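You operate a simulated robot arm through the tools that you are given. There is no shell and no other tool. Be economical: measure what you need, move in short steps, check, and stop when the job is done.

The job below is to be done with a simulated robot arm. You get a single attempt, and the scene is never put back.

## Task
Put the orange pad on top of the brown gear.
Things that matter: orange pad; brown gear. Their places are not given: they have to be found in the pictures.

It is judged by the outcome, as a careful person would: the job done as asked, and still so three seconds after it is handed in. It fails if anything else is knocked over, pushed out of place, dropped, spilled or broken.

## Robot
A 6-joint arm with a two-finger parallel gripper, fixed in place. Base frame: the origin is at the foot of the arm, x ahead of it, y to its left, z up; the work surface is at about z = 0. Units: m, degrees, N and s.
With the tool pointing down near the work surface it reaches from about 0.14 to 0.58 m from the base axis. Its first joint turns from -66.0 to 66.0 degrees. Payload 2.1 kg.
The TCP is the grasp point between the finger pads, 0.03 m short of the fingertips. In the tool frame z runs along the fingers and y along their closing line. Largest opening 0.094 m; finger width 0.028, thickness 0.01; the body of the gripper, 0.05 by 0.096 m, starts 0.055 m behind the TCP.
Orientation is that of the tool frame in the base frame, as [roll, pitch, yaw] about the fixed x, y, z axes, in that order (R = Rz(yaw) Ry(pitch) Rx(roll)). With the fingers straight down and closing along the base's y, the tool's x points along the base's -x, its y along +y and its z along -z.

## Interface
- The arm moves only by the tool send_rows. Its argument "deltas" is a list of rows, each an object of numbers (a shift or turn left out is 0, a gripper value left out holds the last): "tx", "ty", "tz": the shift along the tool's x, y, z in m; "spin": the turn about the tool's z in degrees. In form: [{"tx": .., "ty": .., "tz": .., "spin": ..}, ...]. A call has 1 to 12 rows; each row shifts and turns the commanded pose from where the row before left it, along the tool's axes as they then stand. "fingers" is the closure, from 0 (fully open) to 1 (shut), set as the call begins (left out, the last holds). A row lasts 0.2 s, in which the tool goes at most 0.05 m and 8.6 degrees; a call with a longer step from one row to the next is refused whole, and so is a gripper value outside its range. A pose out of reach is approached as far as the arm can. The call stops where the force on the tool passes 40 N (or 10 N more than at its start, if that is more) or the arm is blocked; 0.2 s more then pass. The fingers move at their own pace (about 0.072 m/s each) and stop on an object; they squeeze with about 29 N. The grip force told is the motor's: it shows also when the fingers shut on nothing. Time passes only in rows, and 0.2 s behind the last, so rows that do not move let the fingers close. The reply holds the time, the measured pose of the TCP, the force on the tool along the base axes, the opening and the grip force, in the units named above and with some noise, and new pictures: "views" is both (left out), scene, wrist or none.
- Cameras (640 x 400 px; columns grow to the right, rows downward): "scene" is fixed at [0.0323, -0.3563, 0.4939]; the picture's right is [0.93, -0.36, 0.00], its down [-0.17, -0.44, -0.88] and it looks along [0.32, 0.83, -0.47] (base axes); focal length 314 px, centre (320, 200). "wrist" rides on the gripper at [-0.037, 0, -0.058] in the tool frame; the picture's right is [0.00, -1.00, 0.00], its down [0.97, 0.00, -0.24] and it looks along [0.24, 0.00, 0.97] (tool axes); focal length 218 px, centre (320, 200).
- pixel_to_xyz(camera, pixels): for up to 12 pixels [column, row] of the newest picture of that camera ("zoom" is the newest enlarged one), the place [x, y, z] in the base frame of the surface seen there, good to about 0.003 m. No time passes.
- close_up(camera, box): a new picture of the part [left, top, right, bottom] of that camera's present view, enlarged. No time passes.
- finish_job(): hands the job in; it is judged then, once.

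Work in short steps. Measure before you move; look again where a grasp or a placing could have gone wrong, and mend it. You have 60 turns and 170 pictures in all, those below and enlarged ones among them. Open the gripper and draw the arm clear of the work before you hand the job in, unless the task says otherwise; then end with one line.

The tools are called after ">>>" as name(argument=value, ...) on one line, values as JSON. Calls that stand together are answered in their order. send_rows: Moves the arm, as the interface text tells. Its arguments: {"type":"object","properties":{"deltas":{"type":"array"},"fingers":{"type":"number"},"views":{"type":"string","enum":["both","scene","wrist","none"]}},"required":["deltas"]} The other tools are called the same way: pixel_to_xyz (camera, pixels) gives the place of the surface under pixels of a picture; close_up (camera, box) takes an enlarged picture of a part of a camera's view; finish_job () hands the job in.

At the start:

```text
t: 0.0
position: [0.2571, 0.1727, 0.2205]
tcp_rot: [180.0, 0.0, -180.0]
wrist_force: [0.7, -0.2, 0.4]
width: 0.0939
grip_force: 0.1
```

scene: 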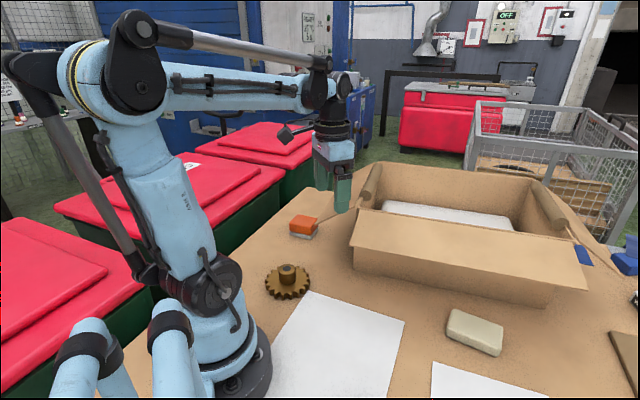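
wrist: 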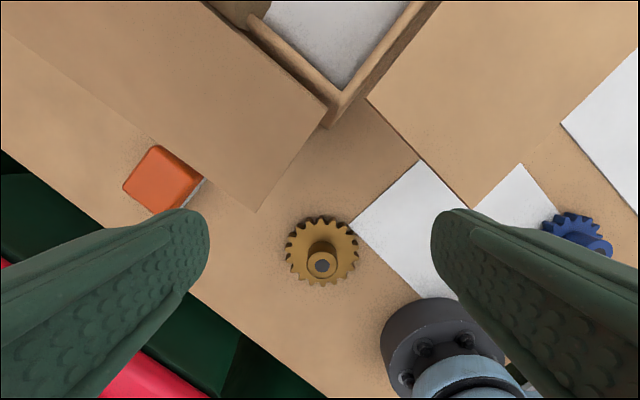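

The orange pad shows at scene (303,225) and wrist (163,180); the brown gear at scene (288,280) and wrist (322,252). I zoom in and measure both.

>>> close_up(camera="scene", box=[250, 200, 350, 310])

>>> close_up(camera="wrist", box=[100, 120, 380, 300])

>>> pixel_to_xyz(camera="wrist", pixels=[[163, 180], [155, 147], [202, 178], [125, 187], [158, 212], [322, 266], [322, 250], [322, 225], [290, 250], [355, 250], [250, 250], [200, 205]])

>>> pixel_to_xyz(camera="scene", pixels=[[303, 222], [301, 233], [288, 268], [288, 275], [270, 282], [307, 282], [335, 280], [275, 235], [292, 228], [315, 230]])

```text
3.64 times, centred on (300, 255) of scene
```

zoom: 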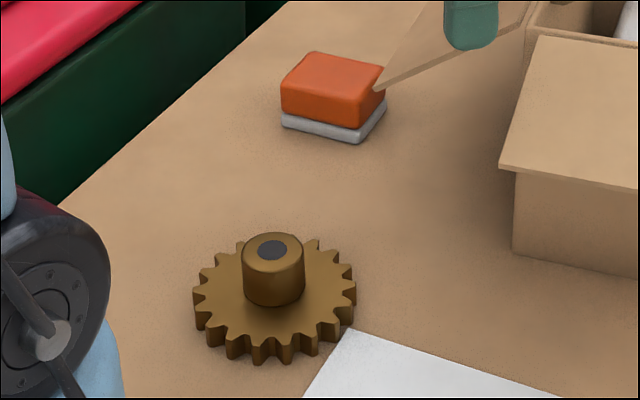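

```text
2.22 times, centred on (240, 210) of wrist
```

zoom: 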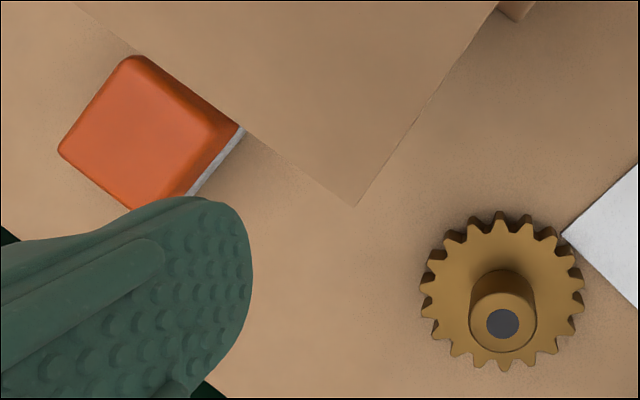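

```text
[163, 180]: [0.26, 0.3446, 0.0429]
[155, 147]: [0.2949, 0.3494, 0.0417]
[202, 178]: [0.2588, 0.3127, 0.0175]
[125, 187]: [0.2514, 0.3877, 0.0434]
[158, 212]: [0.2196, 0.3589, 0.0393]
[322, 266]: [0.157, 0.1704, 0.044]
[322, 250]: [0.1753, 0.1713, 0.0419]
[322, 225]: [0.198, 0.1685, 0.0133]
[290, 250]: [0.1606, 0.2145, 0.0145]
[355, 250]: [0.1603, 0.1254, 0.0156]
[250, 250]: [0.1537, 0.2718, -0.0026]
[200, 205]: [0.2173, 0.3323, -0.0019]
```

```text
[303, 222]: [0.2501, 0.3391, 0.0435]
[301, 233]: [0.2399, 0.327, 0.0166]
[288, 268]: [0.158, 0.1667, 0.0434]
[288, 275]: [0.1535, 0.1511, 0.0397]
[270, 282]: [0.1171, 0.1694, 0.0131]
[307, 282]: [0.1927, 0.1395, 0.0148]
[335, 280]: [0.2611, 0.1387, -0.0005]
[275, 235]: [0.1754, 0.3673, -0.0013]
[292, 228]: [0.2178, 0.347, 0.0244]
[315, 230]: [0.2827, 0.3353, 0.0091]
```

The gear's hub top is at about (0.157, 0.169, 0.043) and the pad's top is at z≈0.043. A box flap comes close to the pad near wrist (200,175), so I measure the flap and the pad's corners.

>>> pixel_to_xyz(camera="wrist", pixels=[[254, 208], [215, 182], [180, 155], [150, 130], [100, 95], [200, 140], [320, 120], [260, 100], [183, 166], [195, 185], [20, 40], [300, 150]])

>>> pixel_to_xyz(camera="scene", pixels=[[322, 221], [330, 215], [335, 217], [345, 208], [325, 222]])

>>> close_up(camera="scene", box=[280, 180, 376, 240])

```text
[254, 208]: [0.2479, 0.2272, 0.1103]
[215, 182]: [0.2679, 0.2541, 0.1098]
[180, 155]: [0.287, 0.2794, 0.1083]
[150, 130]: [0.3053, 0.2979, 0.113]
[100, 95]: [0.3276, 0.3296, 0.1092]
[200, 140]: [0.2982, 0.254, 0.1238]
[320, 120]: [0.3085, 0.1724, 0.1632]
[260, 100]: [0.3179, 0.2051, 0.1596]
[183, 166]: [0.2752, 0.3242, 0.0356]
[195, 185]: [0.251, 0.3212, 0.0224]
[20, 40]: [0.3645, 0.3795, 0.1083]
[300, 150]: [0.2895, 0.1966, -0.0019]
```

```text
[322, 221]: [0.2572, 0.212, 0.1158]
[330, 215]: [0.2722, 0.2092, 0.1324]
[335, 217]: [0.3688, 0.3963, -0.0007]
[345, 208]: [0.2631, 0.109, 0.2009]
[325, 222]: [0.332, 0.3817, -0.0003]
```

```text
6.67 times, centred on (328, 210) of scene
```

zoom: 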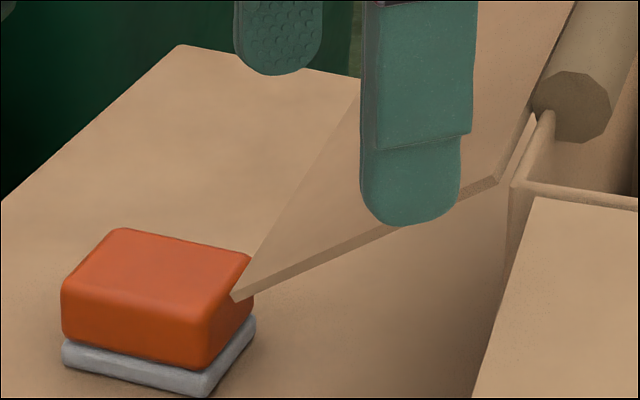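

The flap's edge runs from (0.248,0.227) to (0.36,0.38) at z≈0.11, beside the pad and roughly parallel to one of its sides. I'll hover above the pad and turn so the fingers close parallel to the flap edge, with the camera side facing away from it.

>>> send_rows(deltas=[{"ty": 0.034}, {"ty": 0.034}, {"ty": 0.034}, {"ty": 0.034}, {"ty": 0.034}, {"spin": -8.1}, {"spin": -8.1}, {"spin": -8.1}, {"spin": -8.1}, {"spin": -8.1}, {"spin": -8.1}, {"spin": -8.1}], views="none")

>>> send_rows(deltas=[{"spin": -8.1}, {"spin": -8.1}, {"spin": -8.1}, {"spin": -8.1}, {"spin": -8.1}, {"spin": -8.1}, {"spin": -8.1}, {"spin": -8.1}, {"spin": -8.1}, {"spin": -8.1}, {"spin": 0}])

```text
t: 2.6
position: [0.2574, 0.3431, 0.2212]
tcp_rot: [180.0, 0.0, -123.1]
wrist_force: [-0.2, 0.0, 0.7]
width: 0.0938
grip_force: 0.1
```

```text
t: 5.0
position: [0.2582, 0.3415, 0.2205]
tcp_rot: [179.9, 0.0, -42.3]
wrist_force: [0.0, -0.7, 0.2]
width: 0.0938
grip_force: 0.1
```

scene: 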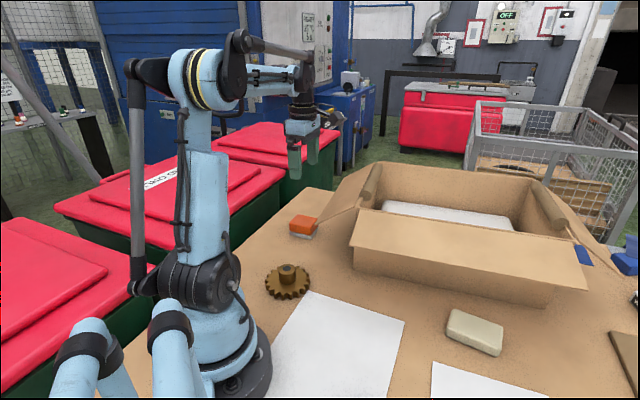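
wrist: 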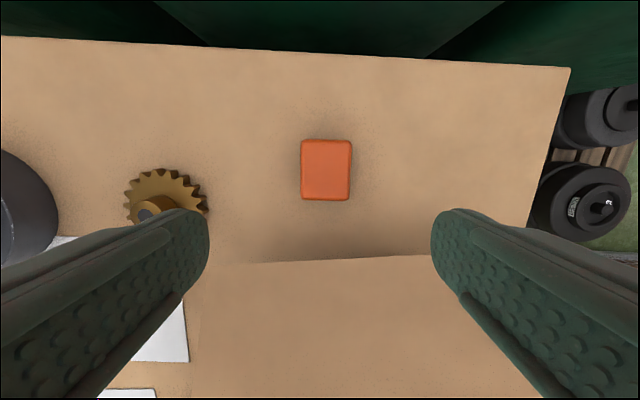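

The pad now sits square between the fingers at wrist (326,170). I measure its corners and the flap edge (row ~258) before going down.

>>> pixel_to_xyz(camera="wrist", pixels=[[305, 144], [348, 144], [305, 195], [347, 195], [326, 170], [303, 170], [349, 170], [326, 142], [326, 197], [326, 262], [260, 266], [400, 260]])

>>> close_up(camera="wrist", box=[240, 110, 420, 280])

```text
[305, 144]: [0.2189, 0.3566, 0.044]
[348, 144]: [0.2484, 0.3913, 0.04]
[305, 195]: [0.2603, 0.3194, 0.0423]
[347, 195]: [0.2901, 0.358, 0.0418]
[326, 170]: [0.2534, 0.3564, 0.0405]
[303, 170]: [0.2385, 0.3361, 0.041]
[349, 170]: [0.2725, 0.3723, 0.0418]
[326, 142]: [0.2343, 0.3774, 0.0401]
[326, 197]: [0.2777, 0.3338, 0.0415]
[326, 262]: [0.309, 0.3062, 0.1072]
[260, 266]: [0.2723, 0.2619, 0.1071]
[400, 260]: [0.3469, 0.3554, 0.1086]
```

```text
2.35 times, centred on (330, 195) of wrist
```

zoom: 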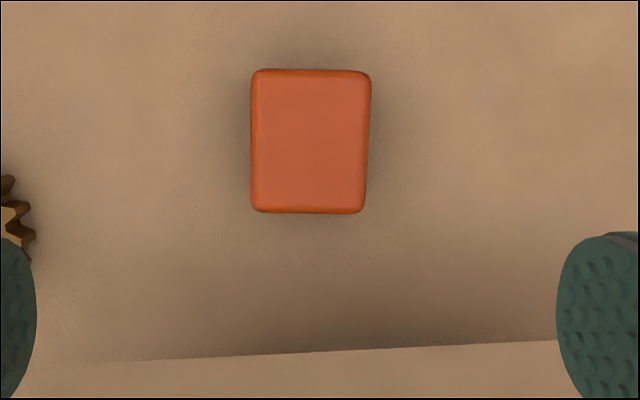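

Pad centre is about (0.2545, 0.356), 46 mm across the closing line, with the flap edge 74 mm away. I centre over it and go down to z≈0.09, then check.

>>> send_rows(deltas=[{"tx": -0.0125, "ty": -0.0082}, {"spin": -1}, {"tz": 0.033}, {"tz": 0.033}, {"tz": 0.033}, {"tz": 0.031}, {"tz": 0}])

```text
t: 6.6
position: [0.254, 0.3564, 0.091]
tcp_rot: [-180.0, 0.0, -41.3]
wrist_force: [-0.7, 0.0, -0.1]
width: 0.094
grip_force: 0.1
```

scene: 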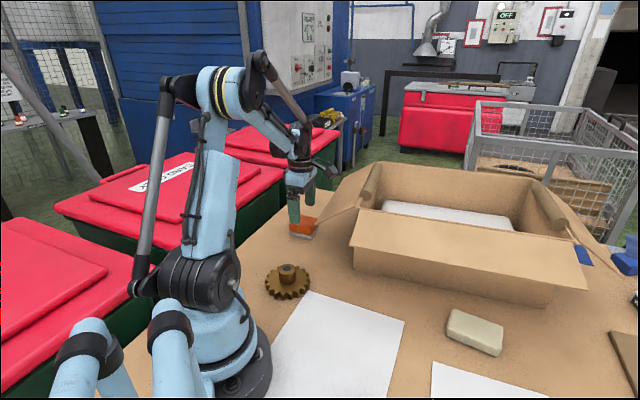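
wrist: 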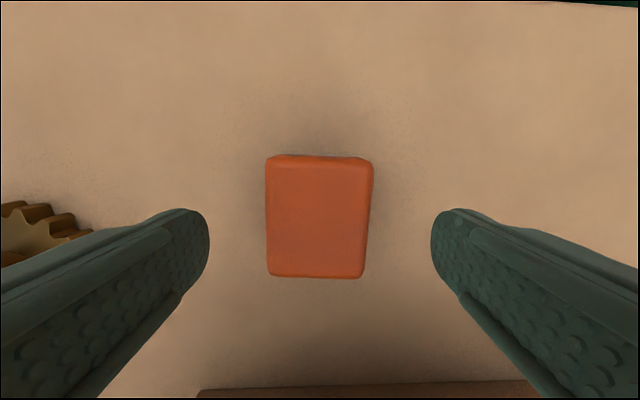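

The pad is centred between the fingers (wrist 267–372). I go down to z≈0.044 and close on the orange part.

>>> send_rows(deltas=[{"tz": 0.024}, {"tz": 0.023}, {"tz": 0}], views="none")

>>> send_rows(deltas=[{"tz": 0}, {"tz": 0}, {"tz": 0}, {"tz": 0}, {"tz": 0}], fingers=1)

```text
t: 7.4
position: [0.2543, 0.3562, 0.0439]
tcp_rot: [180.0, 0.0, -41.3]
wrist_force: [-0.5, 0.0, -0.1]
width: 0.094
grip_force: 0.1
```

```text
t: 8.6
position: [0.2543, 0.3568, 0.0441]
tcp_rot: [-179.9, 0.1, -41.3]
wrist_force: [0.3, -0.1, -1.4]
width: 0.0599
grip_force: 28.8
```

scene: 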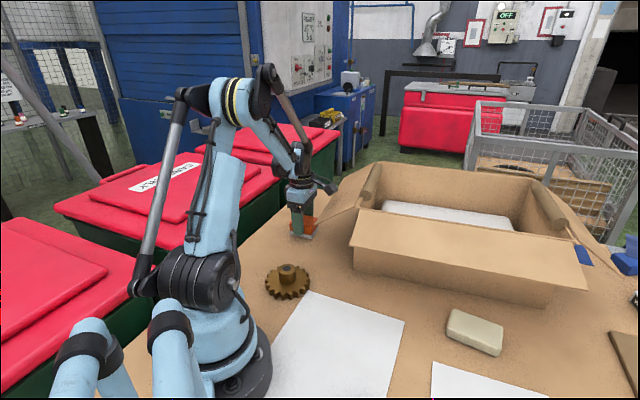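
wrist: 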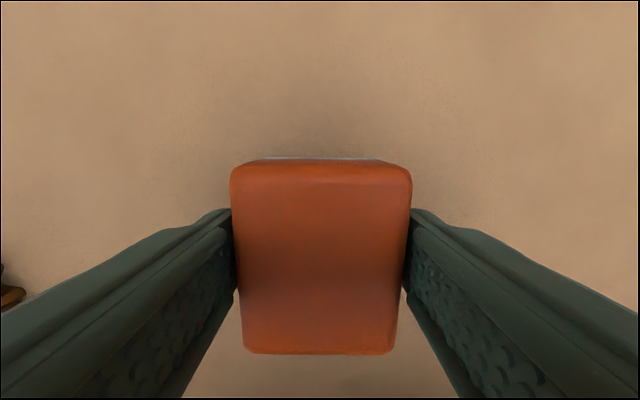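

The fingers hold at 60 mm with 29 N. I lift 6 cm and check whether the grey layer comes along.

>>> send_rows(deltas=[{"tz": -0.02}, {"tz": -0.02}, {"tz": -0.03}, {"tz": 0}])

>>> close_up(camera="scene", box=[260, 160, 356, 250])

```text
t: 9.6
position: [0.2542, 0.3567, 0.1152]
tcp_rot: [179.9, -0.1, -41.4]
wrist_force: [0.0, -0.5, -0.3]
width: 0.0
grip_force: 28.9
```

scene: 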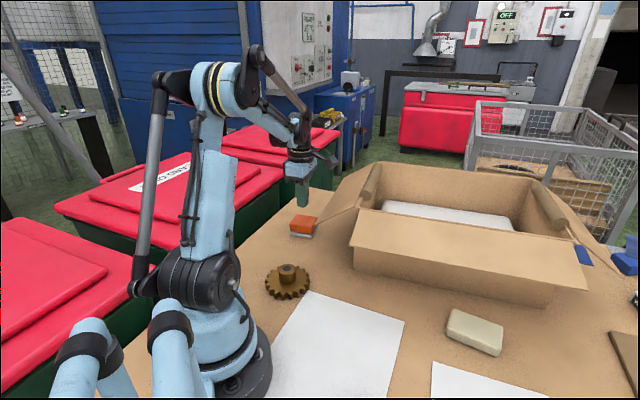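
wrist: 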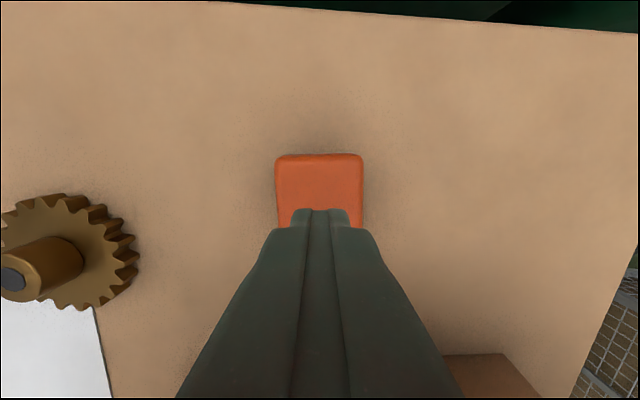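

```text
4.44 times, centred on (308, 205) of scene
```

zoom: 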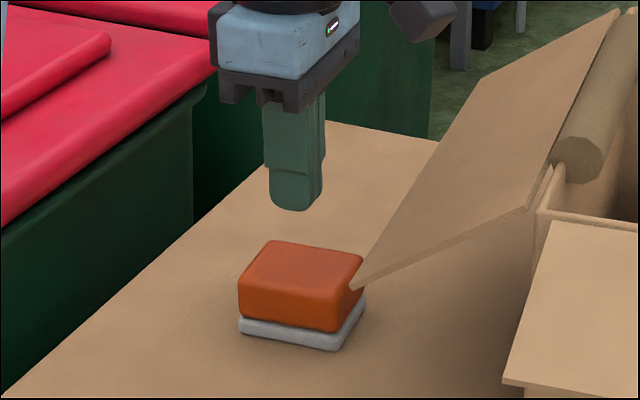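

The fingers slipped off: they are now shut on nothing, and the pad is back on the table. I open and re-measure the pad to grip it lower.

>>> send_rows(deltas=[{"tz": 0}, {"tz": 0}, {"tz": 0}, {"tz": 0}], fingers=0, views="wrist")

>>> close_up(camera="wrist", box=[220, 120, 420, 300])

>>> close_up(camera="scene", box=[280, 200, 336, 245])

>>> pixel_to_xyz(camera="zoom", pixels=[[110, 255], [110, 270], [110, 285], [110, 300], [110, 310], [110, 330], [400, 330], [380, 360], [130, 200], [300, 170], [370, 300], [250, 310]])

```text
t: 10.6
position: [0.2535, 0.356, 0.1141]
tcp_rot: [180.0, 0.0, -41.3]
wrist_force: [1.7, -0.6, -0.2]
width: 0.0939
grip_force: 0.0
```

wrist: 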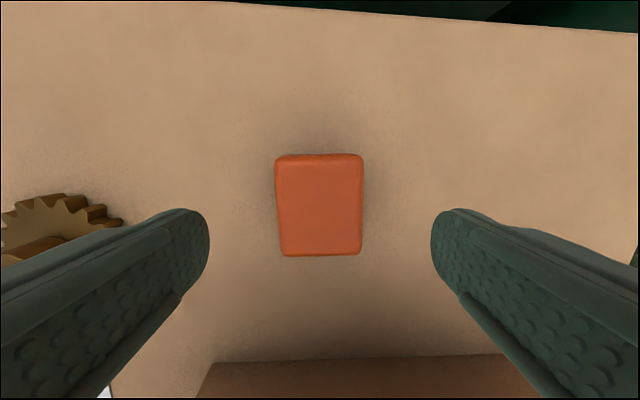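

```text
2.22 times, centred on (320, 210) of wrist
```

zoom: 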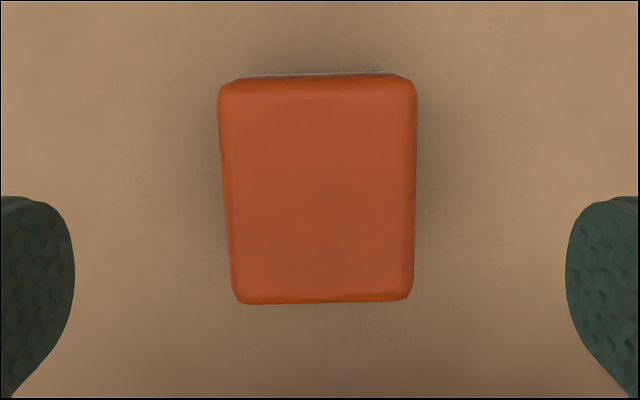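

```text
8.89 times, centred on (308, 222) of scene
```

zoom: 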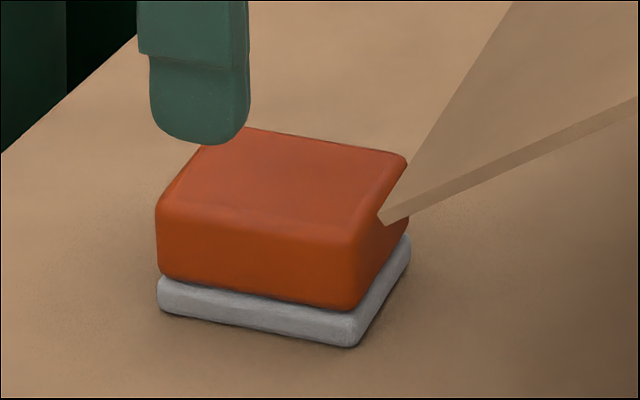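

```text
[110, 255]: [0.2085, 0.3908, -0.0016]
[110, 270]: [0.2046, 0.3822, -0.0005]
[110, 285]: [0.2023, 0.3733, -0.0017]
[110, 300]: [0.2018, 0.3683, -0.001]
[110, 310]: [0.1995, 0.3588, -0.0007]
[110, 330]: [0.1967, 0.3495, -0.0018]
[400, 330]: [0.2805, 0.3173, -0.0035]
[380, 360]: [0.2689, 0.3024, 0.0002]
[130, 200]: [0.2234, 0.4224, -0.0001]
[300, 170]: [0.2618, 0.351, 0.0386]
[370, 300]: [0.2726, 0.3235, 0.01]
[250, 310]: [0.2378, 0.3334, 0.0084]
```

The pad stayed in place, turned under 2°, and the grey layer is its own base. I turn -1.6°, go lower (z≈0.033, fingertips just above the table) and grip the full height.

>>> send_rows(deltas=[{"spin": -1.6}, {"tz": 0.03}, {"tz": 0.03}, {"tz": 0.021}, {"tz": 0}], views="none")

>>> send_rows(deltas=[{"tz": 0}, {"tz": 0}, {"tz": 0}, {"tz": 0}, {"tz": 0}, {"tz": 0}], fingers=1, views="none")

>>> send_rows(deltas=[{"tz": -0.005}, {"tz": -0.005}, {"tz": -0.005}, {"tz": 0}])

>>> close_up(camera="scene", box=[272, 180, 336, 245])

```text
t: 11.8
position: [0.2544, 0.3566, 0.032]
tcp_rot: [180.0, 0.0, -39.7]
wrist_force: [-0.2, -0.3, 0.3]
width: 0.094
grip_force: 0.0
```

```text
t: 13.2
position: [0.2538, 0.3562, 0.0322]
tcp_rot: [-179.9, 0.1, -39.6]
wrist_force: [0.4, 0.0, -0.3]
width: 0.0597
grip_force: 29.3
```

```text
t: 14.2
position: [0.2545, 0.3559, 0.0484]
tcp_rot: [-179.9, 0.0, -39.6]
wrist_force: [-0.2, 0.2, -1.0]
width: 0.0596
grip_force: 28.9
```

scene: 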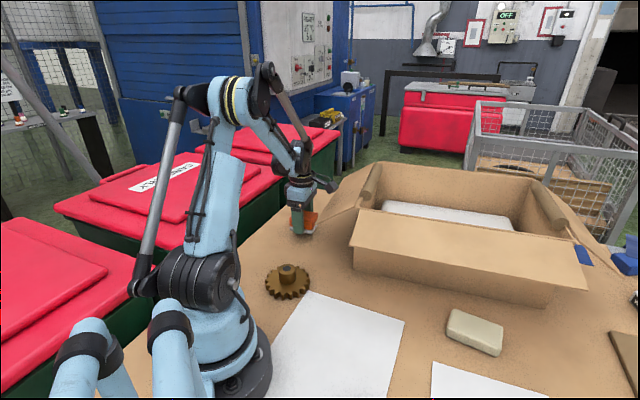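
wrist: 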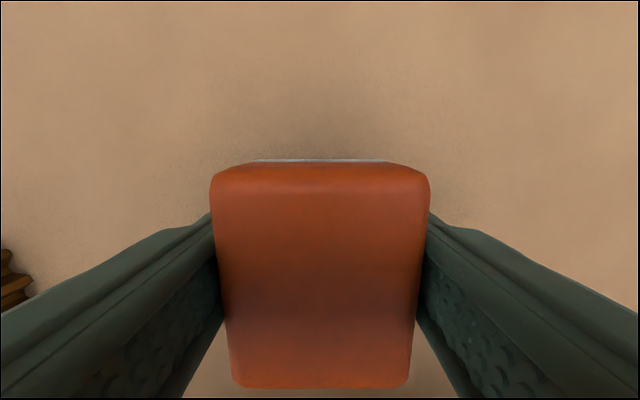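

```text
6.15 times, centred on (304, 212) of scene
```

zoom: 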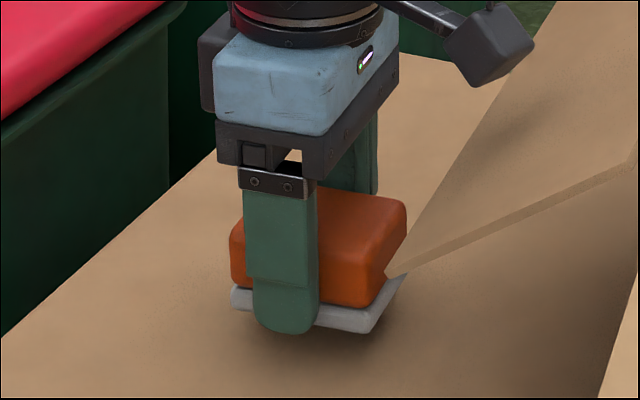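

The pad is off the table and the width holds at 60 mm. I keep lifting gently.

>>> send_rows(deltas=[{"tz": -0.01}, {"tz": -0.012}, {"tz": -0.012}, {"tz": -0.012}, {"tz": -0.012}, {"tz": -0.012}, {"tz": -0.012}, {"tz": -0.012}, {"tz": -0.012}, {"tz": -0.012}, {"tz": -0.01}, {"tz": 0}])

```text
t: 16.8
position: [0.2531, 0.357, 0.1762]
tcp_rot: [-180.0, 0.0, -39.6]
wrist_force: [0.0, 0.0, -0.1]
width: 0.0597
grip_force: 28.7
```

scene: 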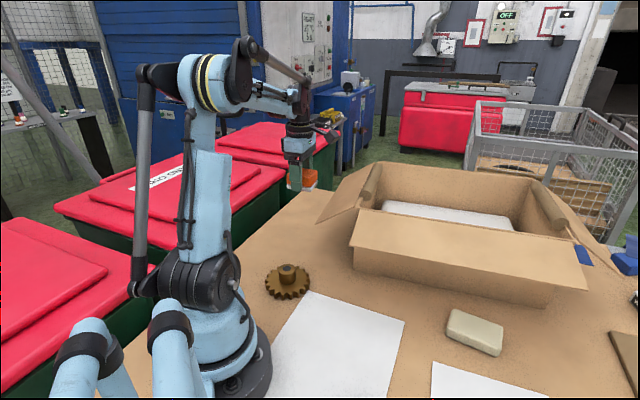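
wrist: 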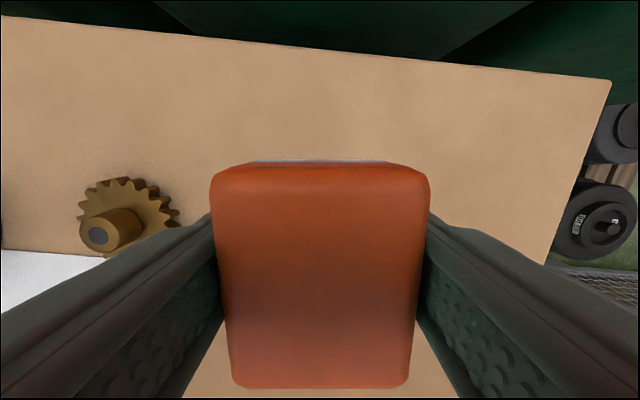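

The pad is held firmly at z≈0.176. I re-measure the gear hub (wrist ~(98,236)) and start moving parallel to the flap toward the gear.

>>> pixel_to_xyz(camera="wrist", pixels=[[98, 236], [88, 236], [108, 236]])

>>> pixel_to_xyz(camera="scene", pixels=[[288, 267], [281, 268], [294, 268], [288, 272]])

>>> send_rows(deltas=[{"ty": 0.01}, {"ty": 0.019}, {"ty": 0.02}, {"ty": 0.02}, {"ty": 0.02}, {"ty": 0.02}, {"ty": 0.02}, {"ty": 0.02}, {"ty": 0.02}, {"ty": 0.02}, {"ty": 0.017}, {"ty": 0}])

```text
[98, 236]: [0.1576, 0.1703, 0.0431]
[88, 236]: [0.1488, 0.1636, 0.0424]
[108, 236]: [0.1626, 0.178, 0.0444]
```

```text
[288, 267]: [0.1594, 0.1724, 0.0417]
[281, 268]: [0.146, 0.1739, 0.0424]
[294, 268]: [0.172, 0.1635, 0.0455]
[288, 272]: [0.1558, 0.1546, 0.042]
```

```text
t: 19.4
position: [0.1218, 0.1977, 0.1761]
tcp_rot: [180.0, 0.0, -39.7]
wrist_force: [0.8, -0.3, -1.0]
width: 0.0598
grip_force: 28.9
```

scene: 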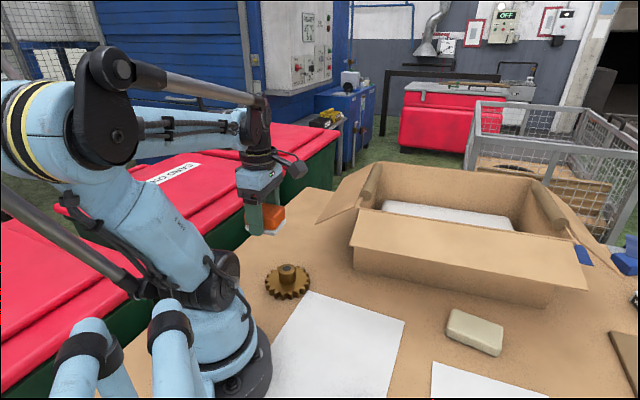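
wrist: 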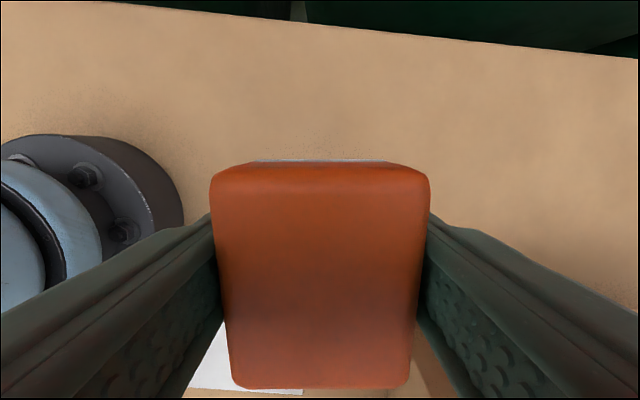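

The hub is at about (0.1575, 0.1695). I shift +x of the tool by 46 mm to be over it, then check.

>>> send_rows(deltas=[{"tx": 0.0115}, {"tx": 0.0115}, {"tx": 0.0115}, {"tx": 0.012, "ty": -0.001}, {"tz": 0.015}, {"tz": 0.015}, {"tz": 0.015}, {"tz": 0.015}, {"tz": 0}])

>>> close_up(camera="scene", box=[230, 210, 350, 310])

```text
t: 21.4
position: [0.1579, 0.169, 0.1159]
tcp_rot: [180.0, 0.1, -39.7]
wrist_force: [0.3, 0.1, -1.7]
width: 0.0598
grip_force: 29.1
```

scene: 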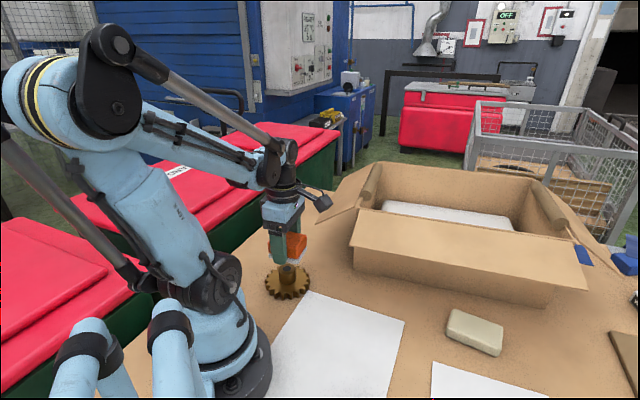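
wrist: 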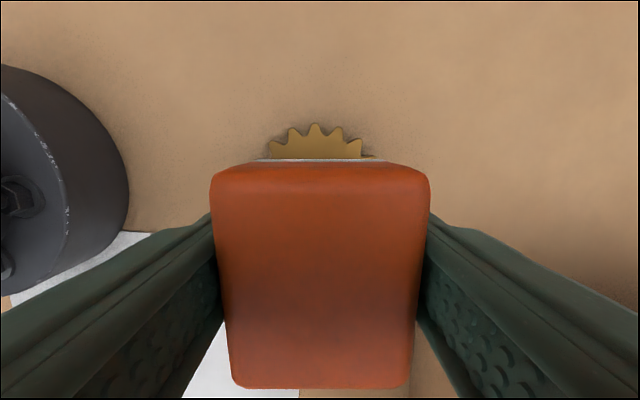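

```text
4.00 times, centred on (290, 260) of scene
```

zoom: 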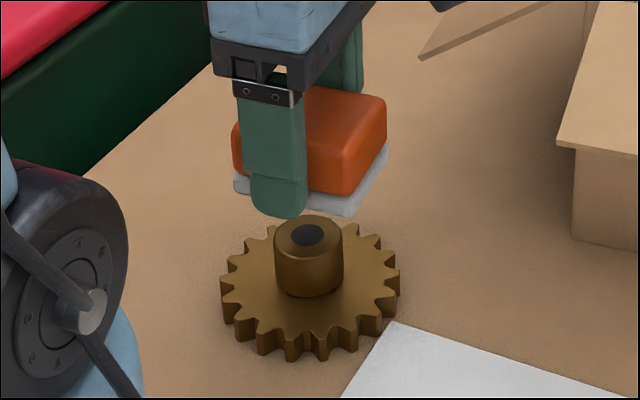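

The pad is centred over the gear (visible teeth centred at wrist column ~316). I go down to just above the hub, then in 2 mm steps.

>>> send_rows(deltas=[{"tz": 0.01}, {"tz": 0.01}, {"tz": 0.008}, {"tz": 0.004}, {"tz": 0.002}, {"tz": 0.002}, {"tz": 0.002}, {"tz": 0}])

>>> close_up(camera="scene", box=[230, 210, 350, 310])

```text
t: 23.2
position: [0.1583, 0.17, 0.0766]
tcp_rot: [-180.0, 0.1, -39.8]
wrist_force: [0.2, -0.1, -0.9]
width: 0.0597
grip_force: 28.7
```

scene: 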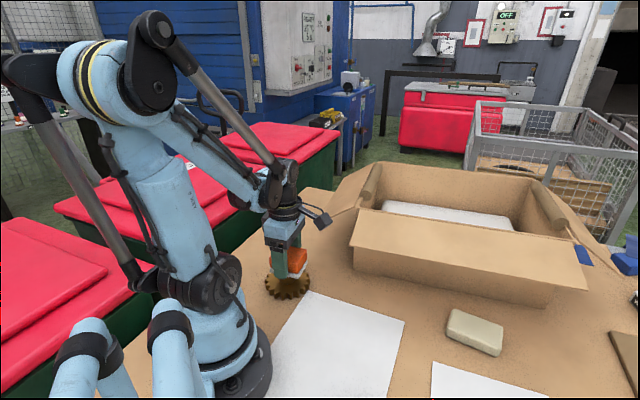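
wrist: 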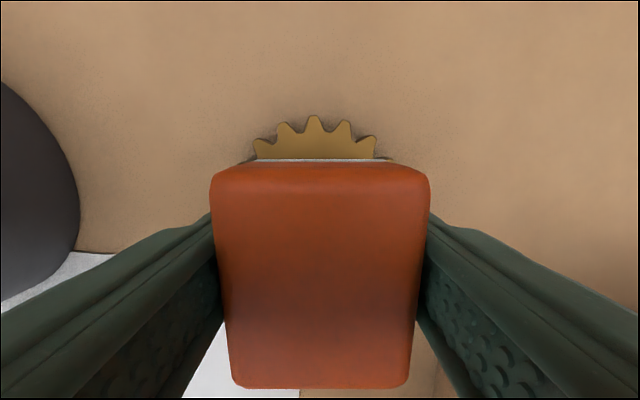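

```text
4.00 times, centred on (290, 260) of scene
```

zoom: 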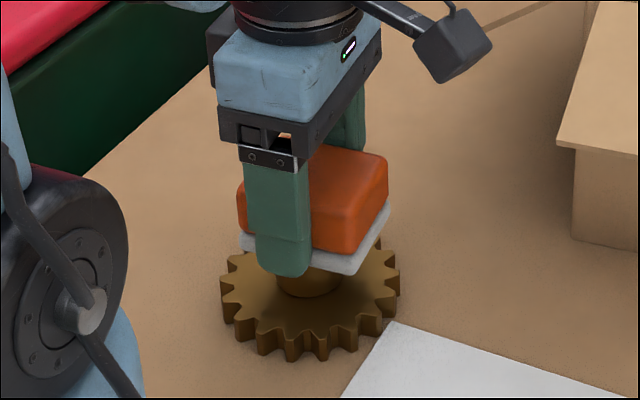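

There is no contact force yet at z=0.0766. I go 1 mm at a time.

>>> send_rows(deltas=[{"tz": 0.001}, {"tz": 0.001}, {"tz": 0}], views="none")

```text
t: 24.0
position: [0.1594, 0.1702, 0.0758]
tcp_rot: [-179.9, 0.0, -39.7]
wrist_force: [-3.4, -2.3, 23.5]
width: 0.06
grip_force: 29.1
```

Contact: 23 N upward at z≈0.0758. I ease back 1 mm and check the force before opening.

>>> send_rows(deltas=[{"tz": -0.001}, {"tz": 0}], views="none")

```text
t: 24.6
position: [0.1594, 0.1703, 0.0765]
tcp_rot: [-179.8, 0.0, -39.6]
wrist_force: [0.2, 0.3, -0.9]
width: 0.0599
grip_force: 29.2
```

The load is off, with the pad within about a millimetre of the hub. I open the fingers.

>>> send_rows(deltas=[{"tz": 0}, {"tz": 0}, {"tz": 0}, {"tz": 0}], fingers=0)

>>> close_up(camera="scene", box=[230, 210, 350, 310])

```text
t: 25.6
position: [0.1593, 0.1695, 0.0771]
tcp_rot: [179.9, 0.1, -39.6]
wrist_force: [-0.2, -0.5, -0.4]
width: 0.0939
grip_force: 0.0
```

scene: 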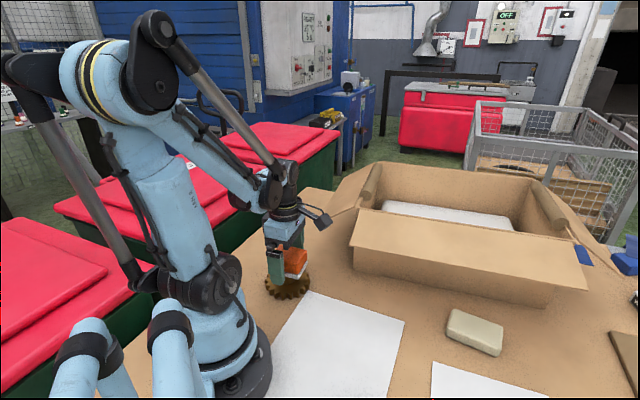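
wrist: 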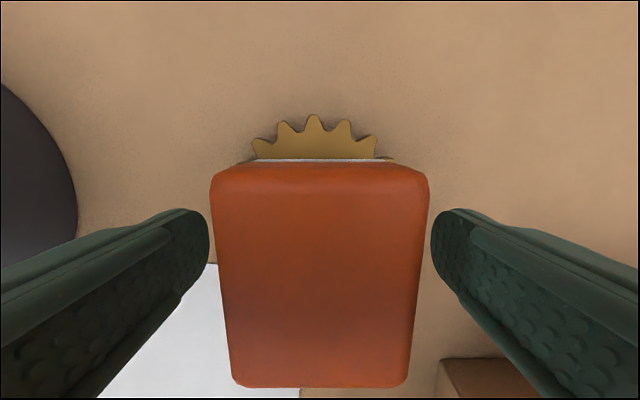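

```text
4.00 times, centred on (290, 260) of scene
```

zoom: 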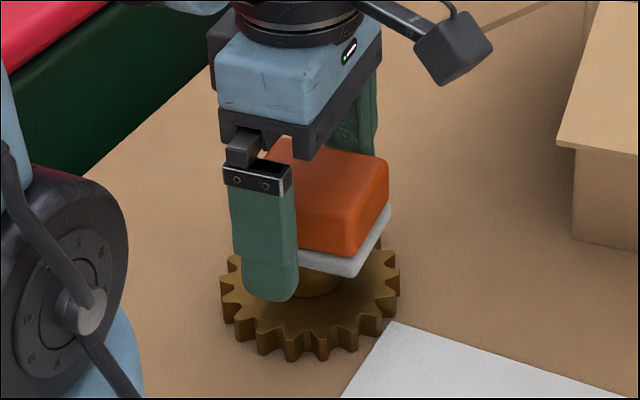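

The pad rests level on the hub with both fingers clear. I withdraw straight up.

>>> send_rows(deltas=[{"tz": -0.005}, {"tz": -0.01}, {"tz": -0.015}, {"tz": -0.02}, {"tz": -0.025}, {"tz": -0.025}, {"tz": -0.025}, {"tz": 0}, {"tz": 0}])

>>> close_up(camera="scene", box=[230, 210, 350, 310])

```text
t: 27.6
position: [0.1591, 0.1681, 0.2032]
tcp_rot: [-180.0, 0.0, -39.7]
wrist_force: [-0.9, 0.2, -0.2]
width: 0.0939
grip_force: 0.1
```

scene: 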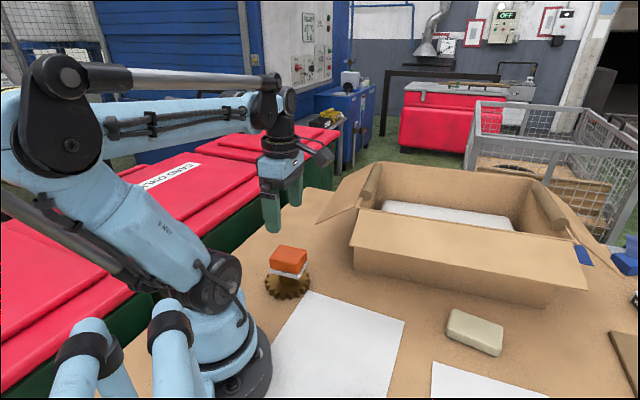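
wrist: 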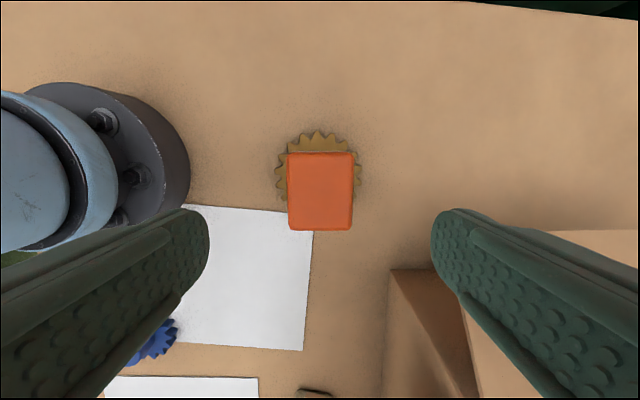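

```text
4.00 times, centred on (290, 260) of scene
```

zoom: 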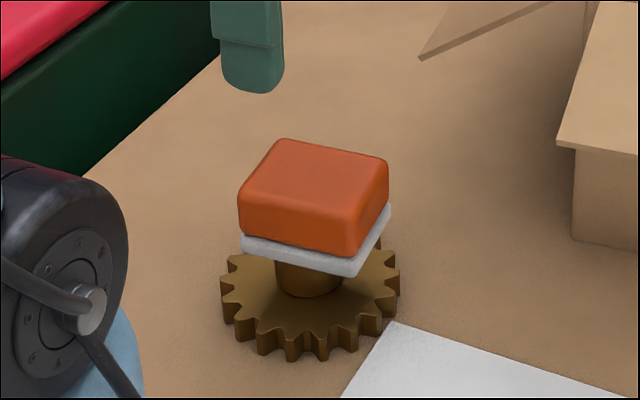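

The pad sits level and stable on the gear, the arm is clear, and nothing else has moved. I hand the job in.

>>> finish_job()

```text
The job is handed in.
```

The orange pad is resting level on the brown gear's hub, with the gripper open and the arm clear; the first grip slipped, but the pad stayed in place and nothing else was disturbed.
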